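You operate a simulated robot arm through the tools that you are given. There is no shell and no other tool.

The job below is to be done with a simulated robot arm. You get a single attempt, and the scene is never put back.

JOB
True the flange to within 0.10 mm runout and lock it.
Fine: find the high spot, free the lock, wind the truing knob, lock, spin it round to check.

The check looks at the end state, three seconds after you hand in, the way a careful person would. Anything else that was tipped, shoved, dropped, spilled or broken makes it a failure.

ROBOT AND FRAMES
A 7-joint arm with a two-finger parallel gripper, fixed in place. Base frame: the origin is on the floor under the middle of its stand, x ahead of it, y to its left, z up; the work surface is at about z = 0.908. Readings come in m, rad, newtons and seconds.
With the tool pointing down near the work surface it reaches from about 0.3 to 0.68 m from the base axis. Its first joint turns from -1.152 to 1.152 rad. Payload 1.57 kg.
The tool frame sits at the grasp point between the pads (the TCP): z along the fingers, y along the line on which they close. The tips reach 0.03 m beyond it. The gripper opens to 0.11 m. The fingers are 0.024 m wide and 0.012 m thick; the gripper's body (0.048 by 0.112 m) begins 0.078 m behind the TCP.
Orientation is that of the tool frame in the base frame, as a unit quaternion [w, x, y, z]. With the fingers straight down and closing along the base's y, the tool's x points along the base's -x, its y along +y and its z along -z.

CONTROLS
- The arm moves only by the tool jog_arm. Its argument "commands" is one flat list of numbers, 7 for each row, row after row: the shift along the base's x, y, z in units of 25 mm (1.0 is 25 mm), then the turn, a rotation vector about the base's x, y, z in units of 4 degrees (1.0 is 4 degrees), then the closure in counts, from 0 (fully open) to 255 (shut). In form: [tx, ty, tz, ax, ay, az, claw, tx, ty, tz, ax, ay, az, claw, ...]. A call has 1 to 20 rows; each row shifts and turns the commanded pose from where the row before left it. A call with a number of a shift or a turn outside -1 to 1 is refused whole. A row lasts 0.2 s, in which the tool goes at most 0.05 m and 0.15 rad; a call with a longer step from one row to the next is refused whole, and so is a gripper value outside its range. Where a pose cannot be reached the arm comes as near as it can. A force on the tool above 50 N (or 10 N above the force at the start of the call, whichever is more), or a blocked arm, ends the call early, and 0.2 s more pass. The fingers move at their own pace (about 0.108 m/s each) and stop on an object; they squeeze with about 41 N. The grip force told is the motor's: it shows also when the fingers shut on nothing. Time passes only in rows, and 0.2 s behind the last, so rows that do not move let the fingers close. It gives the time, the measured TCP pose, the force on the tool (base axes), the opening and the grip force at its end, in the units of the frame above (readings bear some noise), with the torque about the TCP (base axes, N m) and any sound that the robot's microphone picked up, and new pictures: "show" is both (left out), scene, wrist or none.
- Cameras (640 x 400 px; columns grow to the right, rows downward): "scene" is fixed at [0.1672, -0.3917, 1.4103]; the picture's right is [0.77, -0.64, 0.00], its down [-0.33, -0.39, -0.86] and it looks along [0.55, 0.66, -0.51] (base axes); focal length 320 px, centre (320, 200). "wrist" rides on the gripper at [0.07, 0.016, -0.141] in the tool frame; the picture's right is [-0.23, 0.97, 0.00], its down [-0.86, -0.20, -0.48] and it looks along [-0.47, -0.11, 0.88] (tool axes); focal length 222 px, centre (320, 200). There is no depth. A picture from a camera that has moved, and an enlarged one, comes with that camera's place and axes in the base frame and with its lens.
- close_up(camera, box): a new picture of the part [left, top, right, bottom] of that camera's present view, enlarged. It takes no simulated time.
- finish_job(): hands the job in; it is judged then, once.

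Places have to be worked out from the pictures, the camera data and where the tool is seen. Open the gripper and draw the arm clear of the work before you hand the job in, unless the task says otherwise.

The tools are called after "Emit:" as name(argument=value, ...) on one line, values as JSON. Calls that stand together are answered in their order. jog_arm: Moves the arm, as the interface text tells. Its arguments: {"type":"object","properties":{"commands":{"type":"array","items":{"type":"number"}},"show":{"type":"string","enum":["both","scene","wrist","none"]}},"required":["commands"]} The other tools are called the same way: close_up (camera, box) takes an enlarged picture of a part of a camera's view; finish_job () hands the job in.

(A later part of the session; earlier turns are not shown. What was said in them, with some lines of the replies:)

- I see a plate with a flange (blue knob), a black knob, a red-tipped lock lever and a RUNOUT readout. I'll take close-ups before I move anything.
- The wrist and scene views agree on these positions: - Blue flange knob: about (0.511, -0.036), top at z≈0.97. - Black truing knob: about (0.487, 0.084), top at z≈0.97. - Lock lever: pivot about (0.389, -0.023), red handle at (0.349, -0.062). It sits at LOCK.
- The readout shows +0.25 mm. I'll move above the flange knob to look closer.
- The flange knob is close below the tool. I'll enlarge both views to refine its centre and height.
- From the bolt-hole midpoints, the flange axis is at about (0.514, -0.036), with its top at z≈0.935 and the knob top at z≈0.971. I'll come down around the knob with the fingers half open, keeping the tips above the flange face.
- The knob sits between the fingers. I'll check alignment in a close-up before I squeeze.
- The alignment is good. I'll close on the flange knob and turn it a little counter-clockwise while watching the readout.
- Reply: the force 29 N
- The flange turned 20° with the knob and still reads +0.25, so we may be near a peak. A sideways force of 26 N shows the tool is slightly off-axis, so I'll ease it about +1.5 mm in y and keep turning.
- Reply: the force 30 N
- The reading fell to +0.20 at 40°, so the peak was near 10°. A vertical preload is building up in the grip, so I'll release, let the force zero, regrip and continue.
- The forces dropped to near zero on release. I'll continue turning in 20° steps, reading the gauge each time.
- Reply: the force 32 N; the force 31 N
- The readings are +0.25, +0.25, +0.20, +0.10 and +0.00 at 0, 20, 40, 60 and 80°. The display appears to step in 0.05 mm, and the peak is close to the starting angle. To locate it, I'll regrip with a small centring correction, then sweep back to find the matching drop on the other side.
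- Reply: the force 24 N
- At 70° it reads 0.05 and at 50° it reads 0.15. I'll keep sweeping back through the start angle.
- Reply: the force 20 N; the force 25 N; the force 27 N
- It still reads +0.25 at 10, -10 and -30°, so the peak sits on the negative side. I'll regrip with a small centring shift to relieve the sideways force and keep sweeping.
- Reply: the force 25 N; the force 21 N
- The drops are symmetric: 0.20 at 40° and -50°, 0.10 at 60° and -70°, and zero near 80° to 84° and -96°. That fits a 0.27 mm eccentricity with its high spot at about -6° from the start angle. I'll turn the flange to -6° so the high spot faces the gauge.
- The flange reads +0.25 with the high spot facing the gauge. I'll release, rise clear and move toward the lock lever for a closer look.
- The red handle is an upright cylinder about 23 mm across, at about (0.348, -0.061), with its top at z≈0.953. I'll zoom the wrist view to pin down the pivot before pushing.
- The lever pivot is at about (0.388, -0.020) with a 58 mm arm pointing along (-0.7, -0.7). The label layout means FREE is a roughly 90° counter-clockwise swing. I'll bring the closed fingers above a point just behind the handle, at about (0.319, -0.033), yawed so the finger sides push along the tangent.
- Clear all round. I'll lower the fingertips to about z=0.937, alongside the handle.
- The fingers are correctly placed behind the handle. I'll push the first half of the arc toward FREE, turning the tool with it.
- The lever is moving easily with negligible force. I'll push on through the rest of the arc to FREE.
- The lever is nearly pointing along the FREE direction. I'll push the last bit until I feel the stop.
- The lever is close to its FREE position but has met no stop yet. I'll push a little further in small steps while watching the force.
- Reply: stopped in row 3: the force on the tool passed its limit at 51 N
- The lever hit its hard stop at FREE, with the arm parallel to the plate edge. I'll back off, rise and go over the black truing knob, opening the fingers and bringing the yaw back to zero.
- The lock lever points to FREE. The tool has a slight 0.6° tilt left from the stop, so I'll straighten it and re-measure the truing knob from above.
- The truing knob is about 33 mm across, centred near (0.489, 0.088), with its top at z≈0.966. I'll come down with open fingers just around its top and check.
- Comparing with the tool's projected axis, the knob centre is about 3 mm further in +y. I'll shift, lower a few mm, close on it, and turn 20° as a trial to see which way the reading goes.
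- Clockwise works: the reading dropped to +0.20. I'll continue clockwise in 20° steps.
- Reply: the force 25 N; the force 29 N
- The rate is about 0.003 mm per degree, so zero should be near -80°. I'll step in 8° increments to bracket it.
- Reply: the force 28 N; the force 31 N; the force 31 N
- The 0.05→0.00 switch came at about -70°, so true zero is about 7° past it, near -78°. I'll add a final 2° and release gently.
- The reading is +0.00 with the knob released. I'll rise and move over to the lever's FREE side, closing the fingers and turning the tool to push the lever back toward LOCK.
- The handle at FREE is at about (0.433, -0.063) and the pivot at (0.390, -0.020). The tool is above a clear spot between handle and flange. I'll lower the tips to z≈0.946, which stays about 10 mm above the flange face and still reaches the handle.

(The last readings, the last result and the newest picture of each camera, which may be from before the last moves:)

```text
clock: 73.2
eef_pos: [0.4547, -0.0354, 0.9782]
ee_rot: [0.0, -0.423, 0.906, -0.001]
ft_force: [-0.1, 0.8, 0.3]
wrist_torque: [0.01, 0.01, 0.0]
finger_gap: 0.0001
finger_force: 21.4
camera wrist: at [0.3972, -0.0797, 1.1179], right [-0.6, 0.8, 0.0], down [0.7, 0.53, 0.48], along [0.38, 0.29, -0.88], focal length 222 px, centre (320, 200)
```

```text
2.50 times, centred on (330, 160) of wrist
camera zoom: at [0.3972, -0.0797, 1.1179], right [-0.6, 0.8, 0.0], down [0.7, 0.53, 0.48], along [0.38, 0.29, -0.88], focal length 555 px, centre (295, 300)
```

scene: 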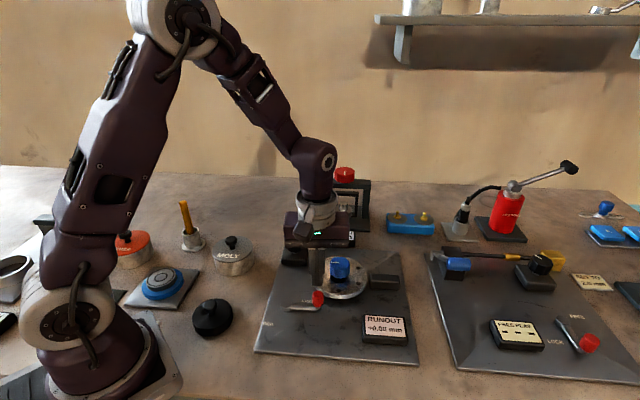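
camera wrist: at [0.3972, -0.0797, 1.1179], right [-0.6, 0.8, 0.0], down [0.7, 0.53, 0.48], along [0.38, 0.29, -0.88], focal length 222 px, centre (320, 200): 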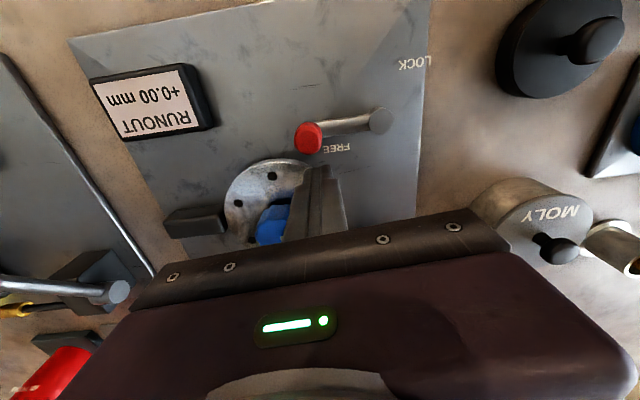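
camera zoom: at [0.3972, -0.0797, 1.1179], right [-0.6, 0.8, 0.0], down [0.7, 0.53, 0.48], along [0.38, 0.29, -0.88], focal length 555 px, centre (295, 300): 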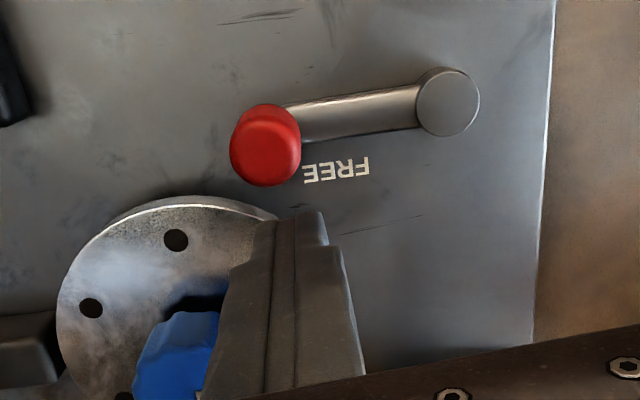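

The fingertips are behind the handle and clear of the flange and blue knob. I'll push the lever clockwise through the first half of the arc toward LOCK.

Emit:
jog_arm(commands=[-0.086, -0.11, 0, 0, 0, 0, 255, -0.086, -0.11, 0, 0, 0, 0, 255, -0.077, -0.146, 0, 0, 0, -0.94, 255, -0.077, -0.146, 0, 0, 0, -0.94, 255, -0.077, -0.146, 0, 0, 0, -0.94, 255, -0.077, -0.146, 0, 0, 0, -0.94, 255, -0.11, -0.122, 0, 0, 0, -0.94, 255, -0.11, -0.122, 0, 0, 0, -0.94, 255, -0.11, -0.122, 0, 0, 0, -0.94, 255, -0.11, -0.122, 0, 0, 0, -0.94, 255, -0.139, -0.088, -0.1, 0, 0, -0.94, 255, -0.139, -0.088, -0.1, 0, 0, -0.94, 255, -0.139, -0.088, -0.1, 0, 0, -0.94, 255, -0.139, -0.088, 0, 0, 0, -0.94, 255, 0, 0, 0, 0, 0, 0, 255])

Emit:
close_up(camera="scene", box=[240, 220, 415, 345])

Emit:
close_up(camera="wrist", box=[230, 80, 430, 240])

```text
clock: 76.4
eef_pos: [0.4188, -0.0777, 0.9696]
ee_rot: [0.001, -0.042, 0.999, -0.001]
ft_force: [0.6, -0.7, -0.5]
wrist_torque: [0.02, 0.05, 0.0]
finger_gap: 0.0
finger_force: 21.1
camera wrist: at [0.3467, -0.0668, 1.1102], right [0.14, 0.99, 0.0], down [0.87, -0.13, 0.48], along [0.48, -0.07, -0.88], focal length 222 px, centre (320, 200)
```

scene: 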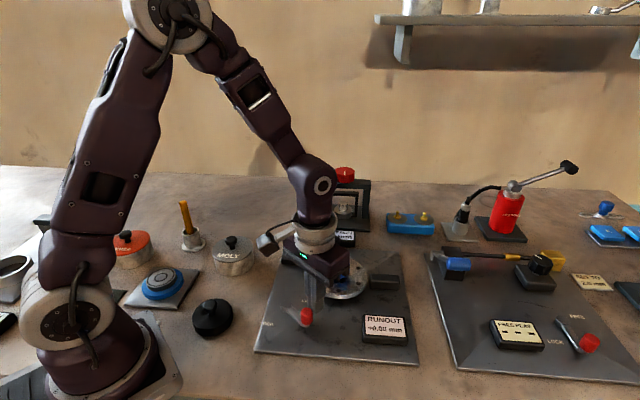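
wrist: 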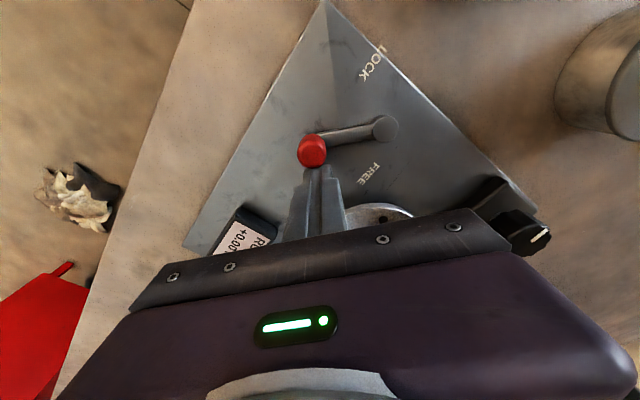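

```text
3.20 times, centred on (328, 282) of scene
camera zoom: at [0.1672, -0.3917, 1.4103], right [0.77, -0.64, 0.0], down [-0.33, -0.39, -0.86], along [0.55, 0.66, -0.51], focal length 1023 px, centre (296, -64)
```

zoom: 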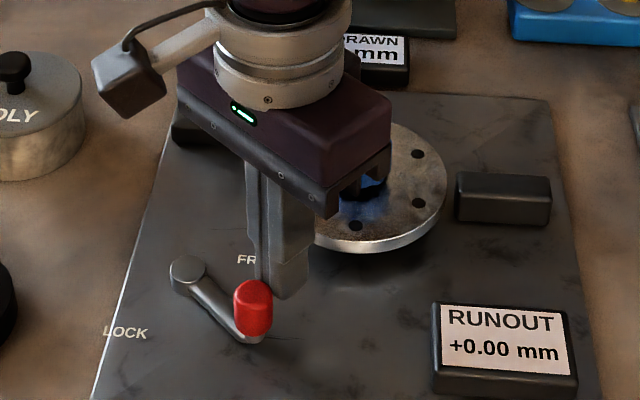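

```text
2.50 times, centred on (330, 160) of wrist
camera zoom: at [0.3467, -0.0668, 1.1102], right [0.14, 0.99, 0.0], down [0.87, -0.13, 0.48], along [0.48, -0.07, -0.88], focal length 555 px, centre (295, 300)
```

zoom: 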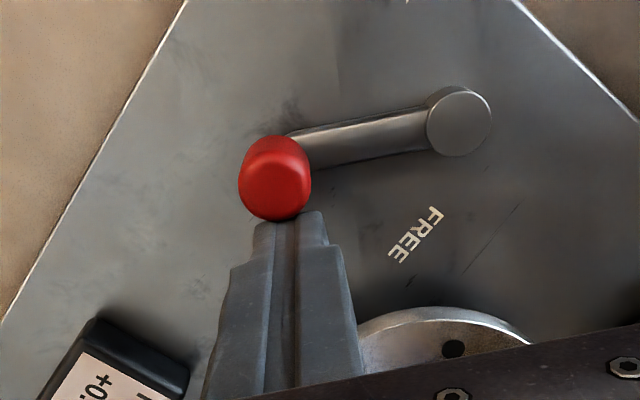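

The lever is following. I'll continue through the second half of the arc to LOCK.

Emit:
jog_arm(commands=[-0.158, -0.049, 0, 0, 0, -0.94, 255, -0.158, -0.049, 0, 0, 0, -0.94, 255, -0.158, -0.049, 0, 0, 0, -0.94, 255, -0.158, -0.049, 0, 0, 0, -0.94, 255, -0.164, -0.007, 0, 0, 0, -0.94, 255, -0.164, -0.007, 0, 0, 0, -0.94, 255, -0.164, -0.007, 0, 0, 0, -0.94, 255, -0.164, -0.007, 0, 0, 0, -0.94, 255, -0.161, 0.036, 0, 0, 0, -0.94, 255, -0.161, 0.036, 0, 0, 0, -0.94, 255, -0.161, 0.036, 0, 0, 0, -0.94, 255, 0, 0, 0, 0, 0, 0, 255])

Emit:
close_up(camera="scene", box=[240, 220, 415, 345])

Emit:
close_up(camera="wrist", box=[230, 80, 430, 240])

```text
clock: 79.0
eef_pos: [0.3734, -0.0798, 0.9701]
ee_rot: [0.0, 0.313, 0.95, -0.001]
ft_force: [-0.7, -0.5, 0.2]
wrist_torque: [0.05, -0.04, -0.05]
finger_gap: 0.0001
finger_force: 21.2
camera wrist: at [0.3269, -0.0253, 1.1105], right [0.76, 0.65, 0.0], down [0.57, -0.67, 0.48], along [0.31, -0.37, -0.88], focal length 222 px, centre (320, 200)
```

scene: 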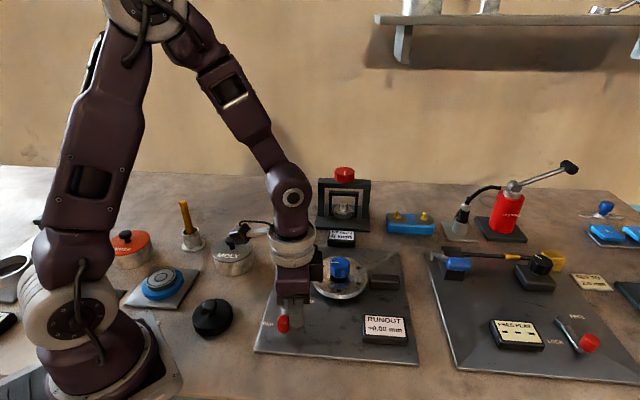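
wrist: 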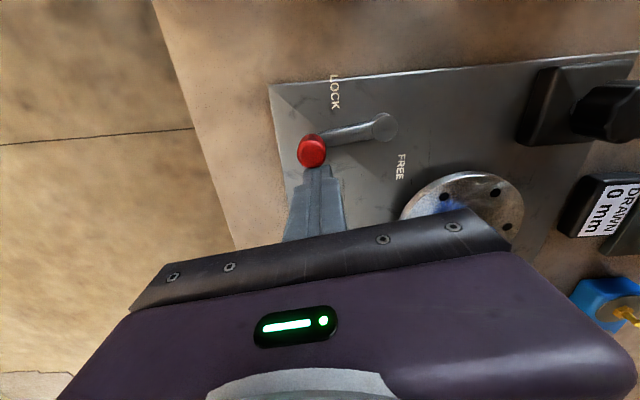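

```text
3.20 times, centred on (328, 282) of scene
camera zoom: at [0.1672, -0.3917, 1.4103], right [0.77, -0.64, 0.0], down [-0.33, -0.39, -0.86], along [0.55, 0.66, -0.51], focal length 1023 px, centre (296, -64)
```

zoom: 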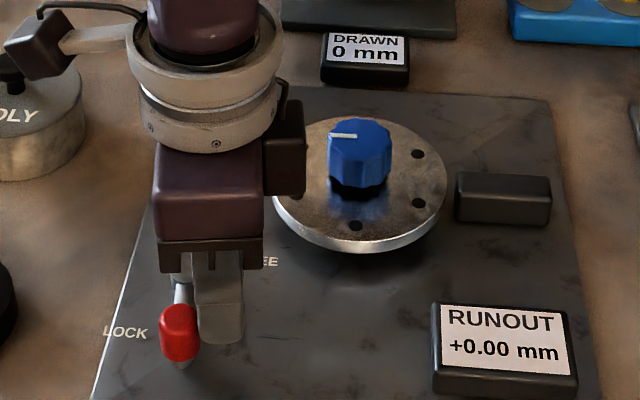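

```text
2.50 times, centred on (330, 160) of wrist
camera zoom: at [0.3269, -0.0253, 1.1105], right [0.76, 0.65, 0.0], down [0.57, -0.67, 0.48], along [0.31, -0.37, -0.88], focal length 555 px, centre (295, 300)
```

zoom: 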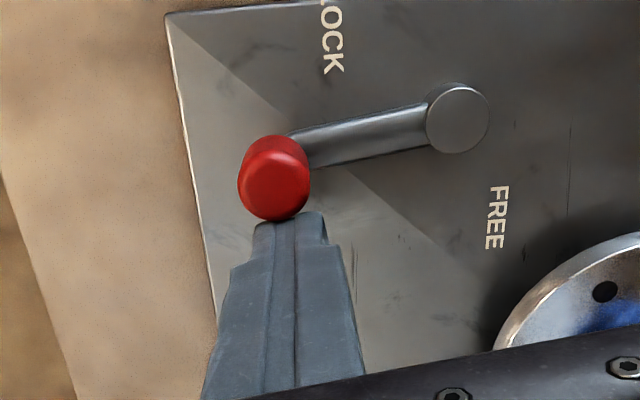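

It needs about 10° more to reach the LOCK stop. I'll push in small steps and watch the force.

Emit:
jog_arm(commands=[-0.155, 0.05, 0, 0, 0, -0.94, 255, -0.15, 0.065, 0, 0, 0, -0.94, 255, 0, 0, 0, 0, 0, 0, 255], show="none")

Emit:
close_up(camera="scene", box=[240, 220, 415, 345])

Emit:
jog_arm(commands=[-0.12, 0.065, 0, 0, 0, -0.7, 255, -0.1, 0.06, 0, 0, 0, 0, 255, 0, 0, 0, 0, 0, 0, 255], show="none")

Emit:
close_up(camera="scene", box=[240, 220, 415, 345])

```text
clock: 79.8
eef_pos: [0.366, -0.0772, 0.9695]
ee_rot: [0.001, 0.376, 0.927, -0.001]
ft_force: [-0.3, -0.6, -0.3]
wrist_torque: [0.0, 0.03, 0.0]
finger_gap: 0.0
finger_force: 21.2
```

```text
3.20 times, centred on (328, 282) of scene
camera zoom: at [0.1672, -0.3917, 1.4103], right [0.77, -0.64, 0.0], down [-0.33, -0.39, -0.86], along [0.55, 0.66, -0.51], focal length 1023 px, centre (296, -64)
```

zoom: 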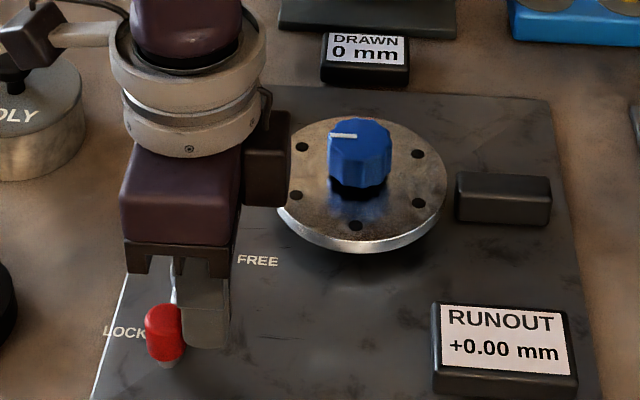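

```text
clock: 80.6
eef_pos: [0.3639, -0.0758, 0.9708]
ee_rot: [0.006, 0.398, 0.918, -0.001]
ft_force: [27.8, -30.0, -0.2]
wrist_torque: [-1.02, -0.26, 0.03]
finger_gap: 0.0001
finger_force: 21.3
```

```text
3.20 times, centred on (328, 282) of scene
camera zoom: at [0.1679, -0.3925, 1.41], right [0.77, -0.64, 0.0], down [-0.33, -0.39, -0.86], along [0.55, 0.66, -0.51], focal length 1023 px, centre (296, -64)
```

zoom: 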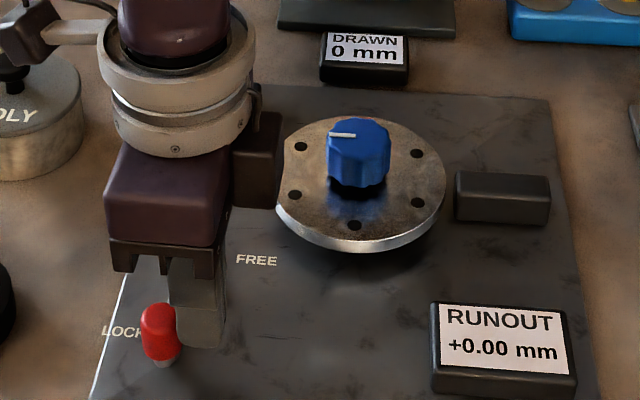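

The stop is firm (about 41 N) and the lever is back at LOCK with the reading still +0.00. I'll back off, rise and go over the flange knob to spin it round for the check.

Emit:
jog_arm(commands=[0.35, -0.35, 0, 0, 0, 0, 255, 0, 0, 1, 0, 0, 0, 255, 0, 0, 1, 0, 0, 0, 255, 0, 0, 1, 0, 0, 0, 255, 0, 0, 1, 0, 0, 0, 255, 0, 0, 0, 0, 0, 0, 255], show="none")

Emit:
close_up(camera="scene", box=[240, 220, 415, 345])

```text
clock: 82.0
eef_pos: [0.3698, -0.0833, 1.0694]
ee_rot: [0.0, 0.397, 0.918, -0.001]
ft_force: [0.0, -0.4, 0.2]
wrist_torque: [0.03, 0.01, 0.0]
finger_gap: 0.0
finger_force: 20.7
```

```text
3.20 times, centred on (328, 282) of scene
camera zoom: at [0.1672, -0.3917, 1.4103], right [0.77, -0.64, 0.0], down [-0.33, -0.39, -0.86], along [0.55, 0.66, -0.51], focal length 1023 px, centre (296, -64)
```

zoom: 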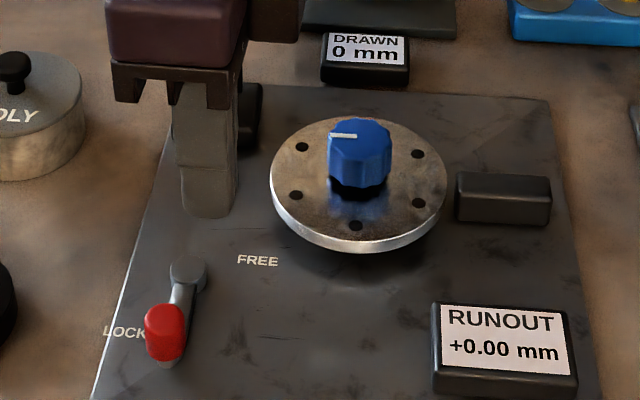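

The lever is back at its original LOCK position. I'll move over the flange knob with the fingers opened and yaw near -85°, so I have a long sweep available.

Emit:
jog_arm(commands=[0.587, 0.194, 0, 0, 0, -0.955, 80, 0.587, 0.194, 0, 0, 0, -0.955, 80, 0.587, 0.194, 0, 0, 0, -0.955, 80, 0.587, 0.194, 0, 0, 0, -0.955, 80, 0.587, 0.194, 0, 0, 0, -0.955, 80, 0.587, 0.194, 0, 0, 0, -0.955, 80, 0.587, 0.194, 0, 0, 0, -0.955, 80, 0.587, 0.194, 0, 0, 0, -0.955, 80, 0.587, 0.194, 0, 0, 0, -0.955, 80, 0.587, 0.194, 0, 0, 0, -0.955, 80, 0, 0, 0, 0, 0, 0, 80])

Emit:
close_up(camera="wrist", box=[230, 60, 430, 220])

```text
clock: 84.4
eef_pos: [0.5165, -0.0332, 1.0697]
ee_rot: [0.001, 0.676, 0.737, -0.001]
ft_force: [-0.1, 0.1, -0.4]
wrist_torque: [0.01, -0.03, 0.02]
finger_gap: 0.0755
finger_force: 0.0
camera wrist: at [0.5268, 0.0369, 1.211], right [0.99, -0.14, 0.0], down [-0.12, -0.87, 0.48], along [-0.07, -0.48, -0.88], focal length 222 px, centre (320, 200)
```

scene: 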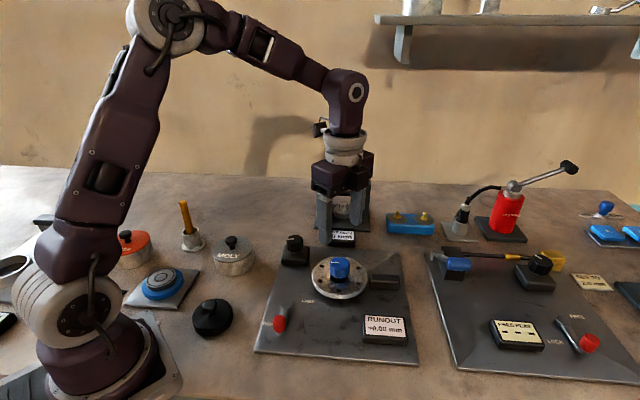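
wrist: 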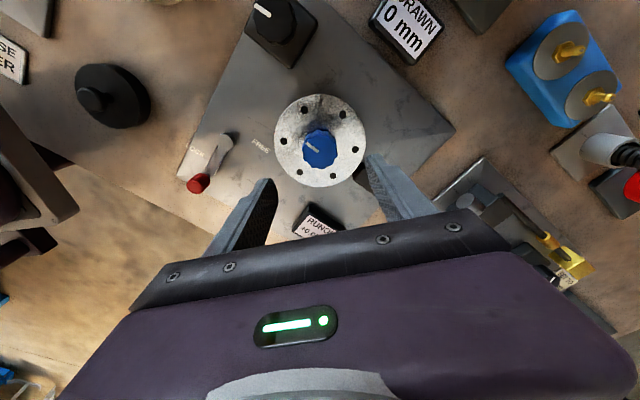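

```text
2.50 times, centred on (330, 140) of wrist
camera zoom: at [0.5268, 0.0369, 1.211], right [0.99, -0.14, 0.0], down [-0.12, -0.87, 0.48], along [-0.07, -0.48, -0.88], focal length 555 px, centre (295, 350)
```

zoom: 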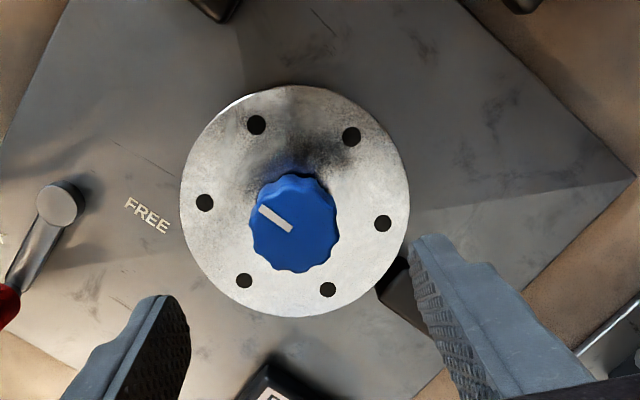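

Centred over the flange knob at the axis I found earlier. I'll descend to gripping height, close, and turn it in stages while reading the gauge.

Emit:
jog_arm(commands=[0, -0.04, -0.894, 0, 0, 0, 80, 0, 0, -0.894, 0, 0, 0, 80, 0, 0, -0.894, 0, 0, 0, 80, 0, 0, -0.894, 0, 0, 0, 80, 0, 0, 0, 0, 0, 0, 80, 0, 0, 0, 0, 0, 0, 255, 0, 0, 0, 0, 0, 0, 255, 0, 0, 0, 0, 0, 0, 255], show="none")

Emit:
jog_arm(commands=[0, 0, 0, 0, 0, 0.5, 255, 0, 0, 0, 0, 0, 1, 255, 0, 0, 0, 0, 0, 1, 255, 0, 0, 0, 0, 0, 1, 255, 0, 0, 0, 0, 0, 1, 255, 0, 0, 0, 0, 0, 1, 255, 0, 0, 0, 0, 0, 1, 255, 0, 0, 0, 0, 0, 0.5, 255, 0, 0, 0, 0, 0, 0, 255], show="none")

Emit:
close_up(camera="scene", box=[240, 220, 415, 345])

Emit:
jog_arm(commands=[0, 0, 0, 0, 0, 0.5, 255, 0, 0, 0, 0, 0, 1, 255, 0, 0, 0, 0, 0, 1, 255, 0, 0, 0, 0, 0, 1, 255, 0, 0, 0, 0, 0, 1, 255, 0, 0, 0, 0, 0, 1, 255, 0, 0, 0, 0, 0, 1, 255, 0, 0, 0, 0, 0, 0.5, 255, 0, 0, 0, 0, 0, 0, 255], show="none")

Emit:
close_up(camera="scene", box=[240, 220, 415, 345])

Emit:
jog_arm(commands=[0, 0, 0, 0, 0, 0.5, 255, 0, 0, 0, 0, 0, 1, 255, 0, 0, 0, 0, 0, 1, 255, 0, 0, 0, 0, 0, 1, 255, 0, 0, 0, 0, 0, 1, 255, 0, 0, 0, 0, 0, 1, 255, 0, 0, 0, 0, 0, 1, 255, 0, 0, 0, 0, 0, 1, 255, 0, 0, 0, 0, 0, 0.5, 255, 0, 0, 0, 0, 0, 0, 255], show="none")

Emit:
close_up(camera="scene", box=[240, 220, 415, 345])

```text
clock: 86.2
eef_pos: [0.5152, -0.0339, 0.9801]
ee_rot: [0.0, 0.677, 0.736, -0.001]
ft_force: [-5.4, -0.9, -3.9]
wrist_torque: [0.06, -0.1, -0.02]
finger_gap: 0.0407
finger_force: 45.1
```

```text
clock: 88.2
eef_pos: [0.515, -0.0334, 0.9806]
ee_rot: [0.0, 0.478, 0.879, -0.002]
ft_force: [-12.4, 2.6, -13.3]
wrist_torque: [0.17, 0.14, 0.02]
finger_gap: 0.0411
finger_force: 44.5
```

```text
3.20 times, centred on (328, 282) of scene
camera zoom: at [0.1671, -0.3916, 1.4103], right [0.77, -0.64, 0.0], down [-0.33, -0.39, -0.86], along [0.55, 0.66, -0.51], focal length 1023 px, centre (296, -64)
```

zoom: 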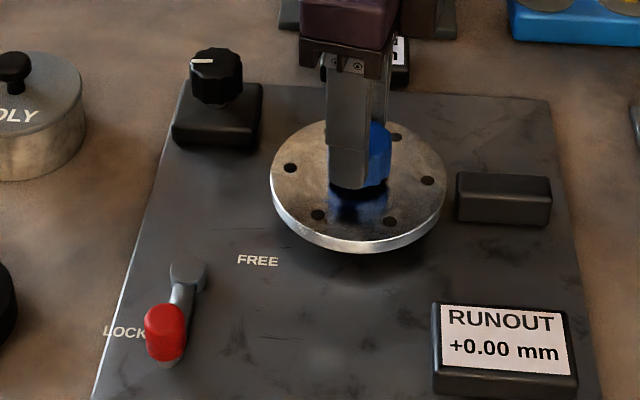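

```text
clock: 90.2
eef_pos: [0.5156, -0.0335, 0.9813]
ee_rot: [0.0, 0.251, 0.968, 0.0]
ft_force: [-18.5, 0.1, -13.3]
wrist_torque: [0.1, 0.38, 0.01]
finger_gap: 0.0408
finger_force: 44.7
```

```text
3.20 times, centred on (328, 282) of scene
camera zoom: at [0.1669, -0.3917, 1.4103], right [0.77, -0.64, 0.0], down [-0.33, -0.39, -0.86], along [0.55, 0.66, -0.51], focal length 1023 px, centre (296, -64)
```

zoom: 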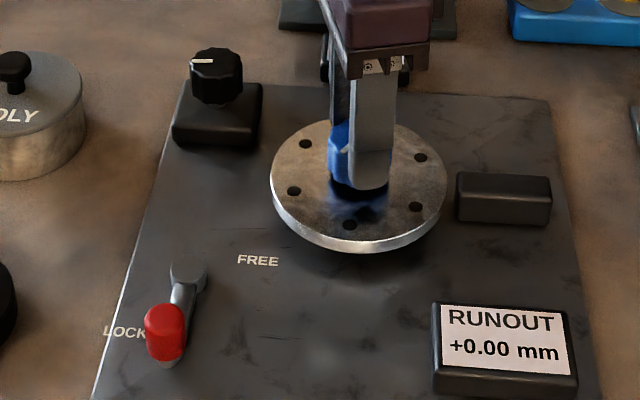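

```text
clock: 92.4
eef_pos: [0.5156, -0.0359, 0.9814]
ee_rot: [0.0, -0.026, 1.0, -0.001]
ft_force: [-22.3, -13.3, -10.9]
wrist_torque: [-0.27, -0.02, -0.02]
finger_gap: 0.0408
finger_force: 45.3
```

```text
3.20 times, centred on (328, 282) of scene
camera zoom: at [0.1668, -0.392, 1.4102], right [0.77, -0.64, 0.0], down [-0.33, -0.39, -0.86], along [0.55, 0.66, -0.51], focal length 1023 px, centre (296, -64)
```

zoom: 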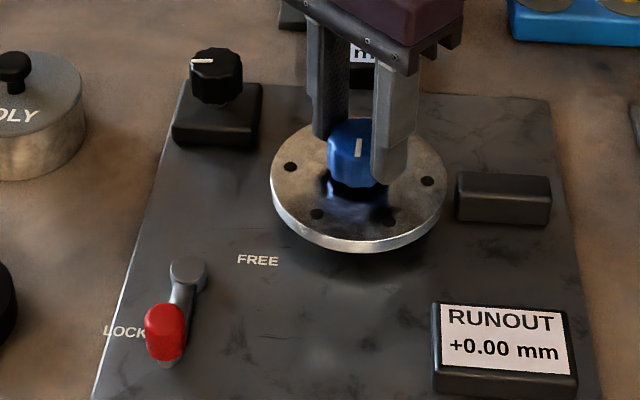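

It reads +0.00 at 28°, 56° and 88° of rotation. I'll regrip and continue past half a turn to complete the check.

Emit:
jog_arm(commands=[0, 0, 0, 0, 0, 0, 120, 0, 0, 0, 0, 0, 0, 120, 0, 0, 0, 0, 0, 0, 255, 0, 0, 0, 0, 0, 0, 255], show="none")

Emit:
jog_arm(commands=[0, 0, 0, 0, 0, 0.5, 255, 0, 0, 0, 0, 0, 1, 255, 0, 0, 0, 0, 0, 1, 255, 0, 0, 0, 0, 0, 1, 255, 0, 0, 0, 0, 0, 1, 255, 0, 0, 0, 0, 0, 1, 255, 0, 0, 0, 0, 0, 1, 255, 0, 0, 0, 0, 0, 1, 255, 0, 0, 0, 0, 0, 1, 255, 0, 0, 0, 0, 0, 1, 255, 0, 0, 0, 0, 0, 0.5, 255, 0, 0, 0, 0, 0, 0, 255], show="none")

Emit:
close_up(camera="scene", box=[240, 220, 415, 345])

Emit:
jog_arm(commands=[0, 0, 0, 0, 0, 0.5, 255, 0, 0, 0, 0, 0, 1, 255, 0, 0, 0, 0, 0, 1, 255, 0, 0, 0, 0, 0, 1, 255, 0, 0, 0, 0, 0, 1, 255, 0, 0, 0, 0, 0, 1, 255, 0, 0, 0, 0, 0, 1, 255, 0, 0, 0, 0, 0, 1, 255, 0, 0, 0, 0, 0, 1, 255, 0, 0, 0, 0, 0, 1, 255, 0, 0, 0, 0, 0, 0.5, 255, 0, 0, 0, 0, 0, 0, 255], show="none")

Emit:
close_up(camera="scene", box=[240, 220, 415, 345])

```text
clock: 93.4
eef_pos: [0.5176, -0.0352, 0.9803]
ee_rot: [0.002, -0.026, 1.0, -0.001]
ft_force: [6.0, -9.2, 1.5]
wrist_torque: [-0.16, -0.64, 0.0]
finger_gap: 0.0412
finger_force: 45.1
```

```text
clock: 96.0
eef_pos: [0.5171, -0.0355, 0.9796]
ee_rot: [0.001, -0.367, 0.93, 0.0]
ft_force: [6.6, -20.3, -7.0]
wrist_torque: [-0.18, -0.01, -0.28]
finger_gap: 0.0416
finger_force: 45.1
```

```text
3.20 times, centred on (328, 282) of scene
camera zoom: at [0.1675, -0.3922, 1.4101], right [0.77, -0.64, 0.0], down [-0.33, -0.39, -0.86], along [0.55, 0.66, -0.51], focal length 1023 px, centre (296, -64)
```

zoom: 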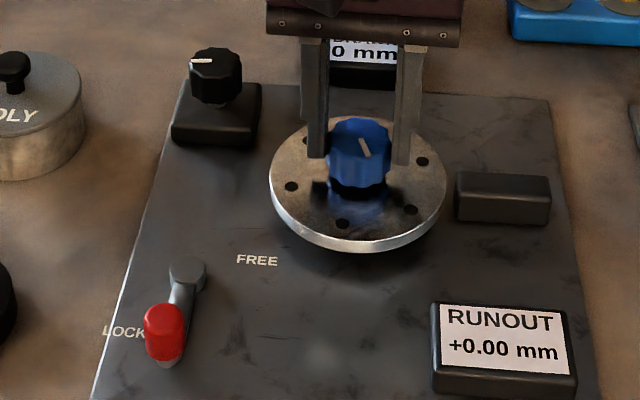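

```text
clock: 98.6
eef_pos: [0.5169, -0.0358, 0.98]
ee_rot: [0.002, -0.662, 0.749, 0.0]
ft_force: [6.4, -5.2, -0.3]
wrist_torque: [0.22, -0.12, -0.99]
finger_gap: 0.0417
finger_force: 44.7
```

```text
3.20 times, centred on (328, 282) of scene
camera zoom: at [0.1674, -0.3918, 1.4102], right [0.77, -0.64, 0.0], down [-0.33, -0.39, -0.86], along [0.55, 0.66, -0.51], focal length 1023 px, centre (296, -64)
```

zoom: 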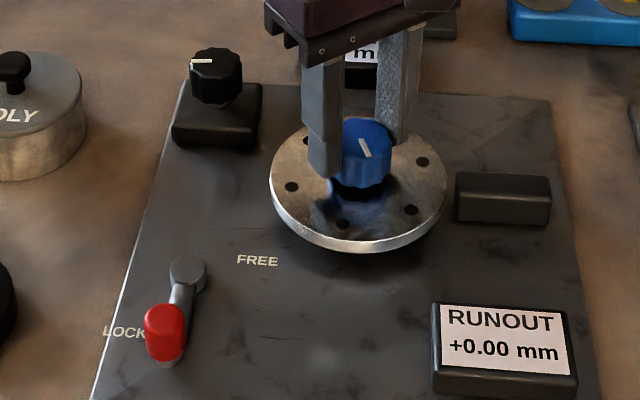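

The flange met a travel limit at about +100° and the knob slipped in the pads; the reading stayed +0.00. I'll release, regrip here, and sweep back the other way to check the remaining range.

Emit:
jog_arm(commands=[0, 0, 0, 0, 0, 0, 120, 0, 0.02, 0, 0, 0, 0, 120, 0, 0, 0, 0, 0, 0, 255, 0, 0, 0, 0, 0, 0, 255], show="none")

Emit:
jog_arm(commands=[0, 0, 0, 0, 0, -0.5, 255, 0, 0, 0, 0, 0, -1, 255, 0, 0, 0, 0, 0, -1, 255, 0, 0, 0, 0, 0, -1, 255, 0, 0, 0, 0, 0, -1, 255, 0, 0, 0, 0, 0, -1, 255, 0, 0, 0, 0, 0, -1, 255, 0, 0, 0, 0, 0, -1, 255, 0, 0, 0, 0, 0, -1, 255, 0, 0, 0, 0, 0, -1, 255, 0, 0, 0, 0, 0, -1, 255, 0, 0, 0, 0, 0, -1, 255, 0, 0, 0, 0, 0, -1, 255, 0, 0, 0, 0, 0, -1, 255, 0, 0, 0, 0, 0, -1, 255, 0, 0, 0, 0, 0, -1, 255, 0, 0, 0, 0, 0, -1, 255, 0, 0, 0, 0, 0, -1, 255, 0, 0, 0, 0, 0, -0.5, 255, 0, 0, 0, 0, 0, 0, 255], show="none")

Emit:
close_up(camera="scene", box=[240, 220, 415, 345])

```text
clock: 99.6
eef_pos: [0.5166, -0.0326, 0.9807]
ee_rot: [0.001, -0.662, 0.749, 0.001]
ft_force: [4.0, -0.1, -6.5]
wrist_torque: [-0.02, -0.12, 0.0]
finger_gap: 0.0413
finger_force: 44.8
```

```text
clock: 103.8
eef_pos: [0.518, -0.0356, 0.9796]
ee_rot: [0.001, -0.095, 0.995, -0.001]
ft_force: [16.0, -17.0, 6.0]
wrist_torque: [-0.24, -0.86, -0.05]
finger_gap: 0.0409
finger_force: 45.7
```

```text
3.20 times, centred on (328, 282) of scene
camera zoom: at [0.1675, -0.3921, 1.4101], right [0.77, -0.64, 0.0], down [-0.33, -0.39, -0.86], along [0.55, 0.66, -0.51], focal length 1023 px, centre (296, -64)
```

zoom: 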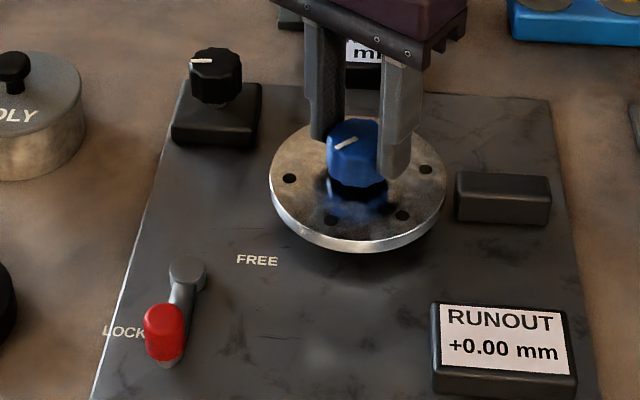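

It still reads +0.00. I'll regrip and continue clockwise through the start angle to the other side.

Emit:
jog_arm(commands=[0, 0, 0, 0, 0, 0, 120, 0, 0, 0, 0, 0, 0, 120, 0, 0, 0, 0, 0, 0, 255, 0, 0, 0, 0, 0, 0, 255], show="none")

Emit:
jog_arm(commands=[0, 0, 0, 0, 0, -0.5, 255, 0, 0, 0, 0, 0, -1, 255, 0, 0, 0, 0, 0, -1, 255, 0, 0, 0, 0, 0, -1, 255, 0, 0, 0, 0, 0, -1, 255, 0, 0, 0, 0, 0, -1, 255, 0, 0, 0, 0, 0, -1, 255, 0, 0, 0, 0, 0, -1, 255, 0, 0, 0, 0, 0, -1, 255, 0, 0, 0, 0, 0, -1, 255, 0, 0, 0, 0, 0, -1, 255, 0, 0, 0, 0, 0, -1, 255, 0, 0, 0, 0, 0, -1, 255, 0, 0, 0, 0, 0, -1, 255, 0, 0, 0, 0, 0, -0.5, 255, 0, 0, 0, 0, 0, 0, 255], show="none")

Emit:
close_up(camera="scene", box=[240, 220, 415, 345])

Emit:
jog_arm(commands=[0, 0, 0, 0, 0, -0.5, 255, 0, 0, 0, 0, 0, -1, 255, 0, 0, 0, 0, 0, -1, 255, 0, 0, 0, 0, 0, -1, 255, 0, 0, 0, 0, 0, -1, 255, 0, 0, 0, 0, 0, -1, 255, 0, 0, 0, 0, 0, -1, 255, 0, 0, 0, 0, 0, -1, 255, 0, 0, 0, 0, 0, -0.5, 255, 0, 0, 0, 0, 0, 0, 255], show="none")

Emit:
close_up(camera="scene", box=[240, 220, 415, 345])

```text
clock: 104.8
eef_pos: [0.5177, -0.0355, 0.9791]
ee_rot: [0.0, -0.095, 0.995, 0.0]
ft_force: [-1.1, -12.9, -9.1]
wrist_torque: [-0.28, -0.1, -0.03]
finger_gap: 0.0411
finger_force: 45.1
```

```text
clock: 108.2
eef_pos: [0.5169, -0.0352, 0.98]
ee_rot: [0.001, 0.383, 0.924, -0.001]
ft_force: [-7.0, -27.3, -9.0]
wrist_torque: [-1.12, -0.4, -0.05]
finger_gap: 0.0411
finger_force: 45.1
```

```text
3.20 times, centred on (328, 282) of scene
camera zoom: at [0.1671, -0.3924, 1.4101], right [0.77, -0.64, 0.0], down [-0.33, -0.39, -0.86], along [0.55, 0.66, -0.51], focal length 1023 px, centre (296, -64)
```

zoom: 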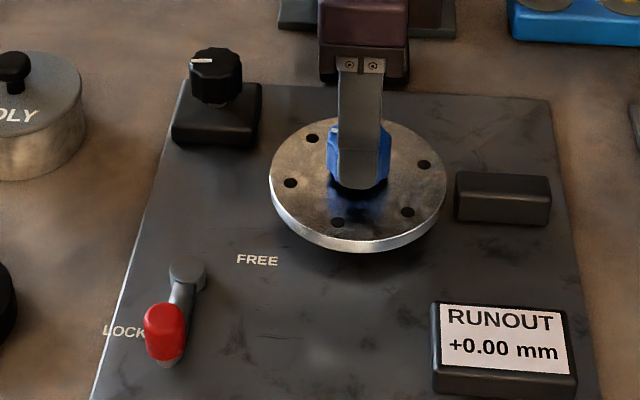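

```text
clock: 110.4
eef_pos: [0.5157, -0.0355, 0.9814]
ee_rot: [0.001, 0.623, 0.782, -0.001]
ft_force: [-4.5, -24.1, 5.5]
wrist_torque: [-0.13, 0.43, -0.04]
finger_gap: 0.0411
finger_force: 44.9
```

```text
3.20 times, centred on (328, 282) of scene
camera zoom: at [0.167, -0.3923, 1.4101], right [0.77, -0.64, 0.0], down [-0.33, -0.39, -0.86], along [0.55, 0.66, -0.51], focal length 1023 px, centre (296, -64)
```

zoom: 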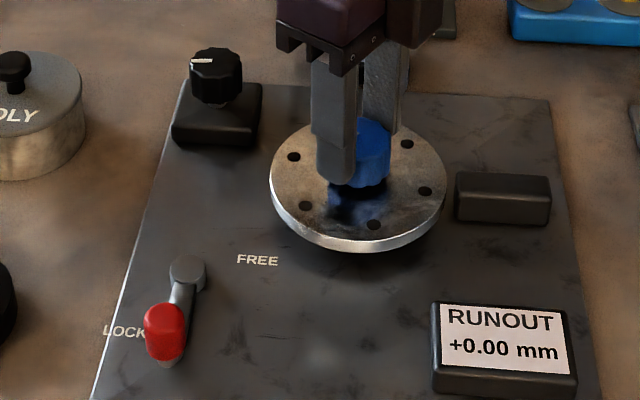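

The gauge reads +0.00 from about -60° to +100° with the lock on. I'll open the gripper and lift the arm well clear.

Emit:
jog_arm(commands=[0, 0, 0, 0, 0, 0, 80, 0, 0, 0, 0, 0, 0, 80, 0, 0, 0.5, 0, 0, 0, 80, 0, 0, 1, 0, 0, 0, 80, 0, 0, 1, 0, 0, 0, 80, 0, 0, 1, 0, 0, 0, 80, 0, 0, 1, 0, 0, 0, 0, 0, 0, 1, 0, 0, 0, 0, 0, 0, 1, 0, 0, 0, 0, 0, 0, 1, 0, 0, 0, 0, -0.6, 0, 1, 0, 0, 0.5, 0, -0.6, 0, 1, 0, 0, 1, 0, -0.6, 0, 1, 0, 0, 1, 0, -0.6, 0, 0.5, 0, 0, 1, 0, 0, 0, 0, 0, 0, 0, 0])

Emit:
close_up(camera="scene", box=[240, 220, 415, 345])

```text
clock: 113.6
eef_pos: [0.4561, -0.0343, 1.2554]
ee_rot: [0.0, 0.523, 0.853, 0.0]
ft_force: [0.5, 1.3, -0.7]
wrist_torque: [0.0, 0.02, -0.03]
finger_gap: 0.11
finger_force: 0.2
camera wrist: at [0.4381, 0.0352, 1.396], right [0.97, 0.24, 0.0], down [0.21, -0.85, 0.48], along [0.11, -0.47, -0.88], focal length 222 px, centre (320, 200)
```

scene: 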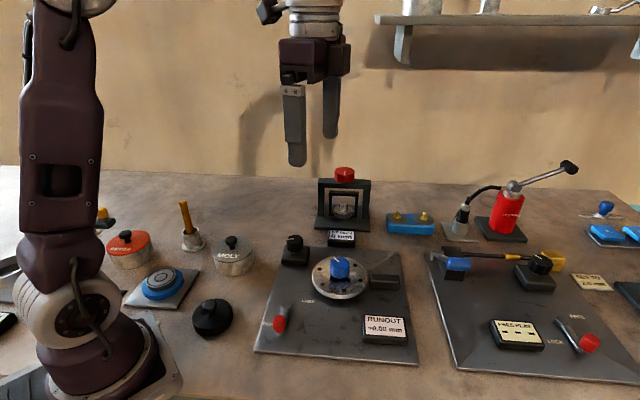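
wrist: 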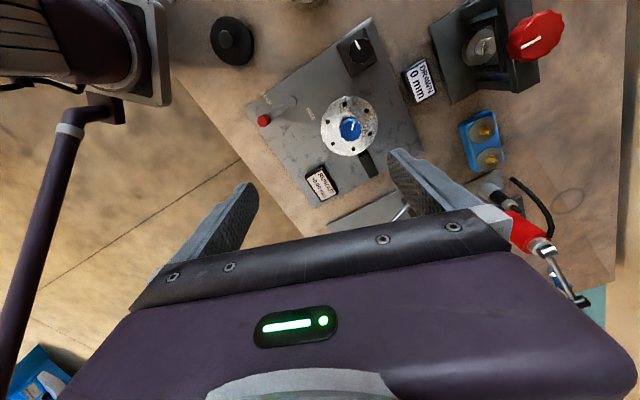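

```text
3.20 times, centred on (328, 282) of scene
camera zoom: at [0.1672, -0.3917, 1.4103], right [0.77, -0.64, 0.0], down [-0.33, -0.39, -0.86], along [0.55, 0.66, -0.51], focal length 1023 px, centre (296, -64)
```

zoom: 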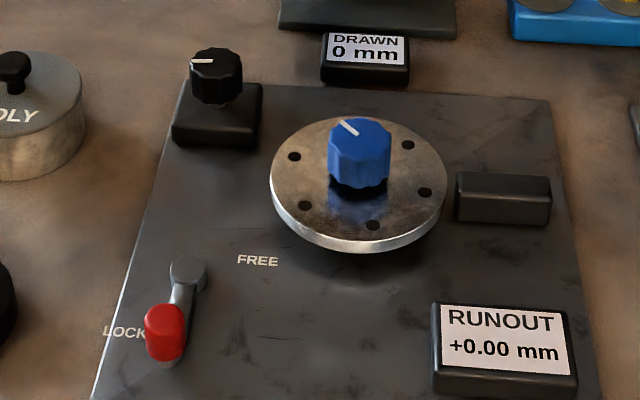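

The lever is at LOCK, the readout shows +0.00 mm, the gripper is open and clear, and nothing else on the bench has moved. I'm handing in.

Emit:
finish_job()

```text
The job is handed in.
```

The flange is trued and locked. The gauge reads +0.00 mm at every check from about -60° to +100° of flange rotation, and the display steps in 0.05 mm. The result hasn't come back yet.

- **High spot:** the gauge read up to +0.25 mm before truing, with an estimated eccentricity of about 0.27 mm. The high spot was about 6° clockwise of where the flange started.
- **Truing:** I set the lever to FREE and turned the knob about 78° clockwise, which brought the reading to +0.00. I then pushed the lever back to LOCK until it met its stop.
- **Check:** this was not a full turn. At about +100° the flange reached a travel limit and the knob slipped in the gripper, so I swept back the other way to cover the rest.

I estimate the remaining total runout at about 0.06 mm at most. The gripper is open and lifted clear, and I saw nothing else on the bench disturbed.
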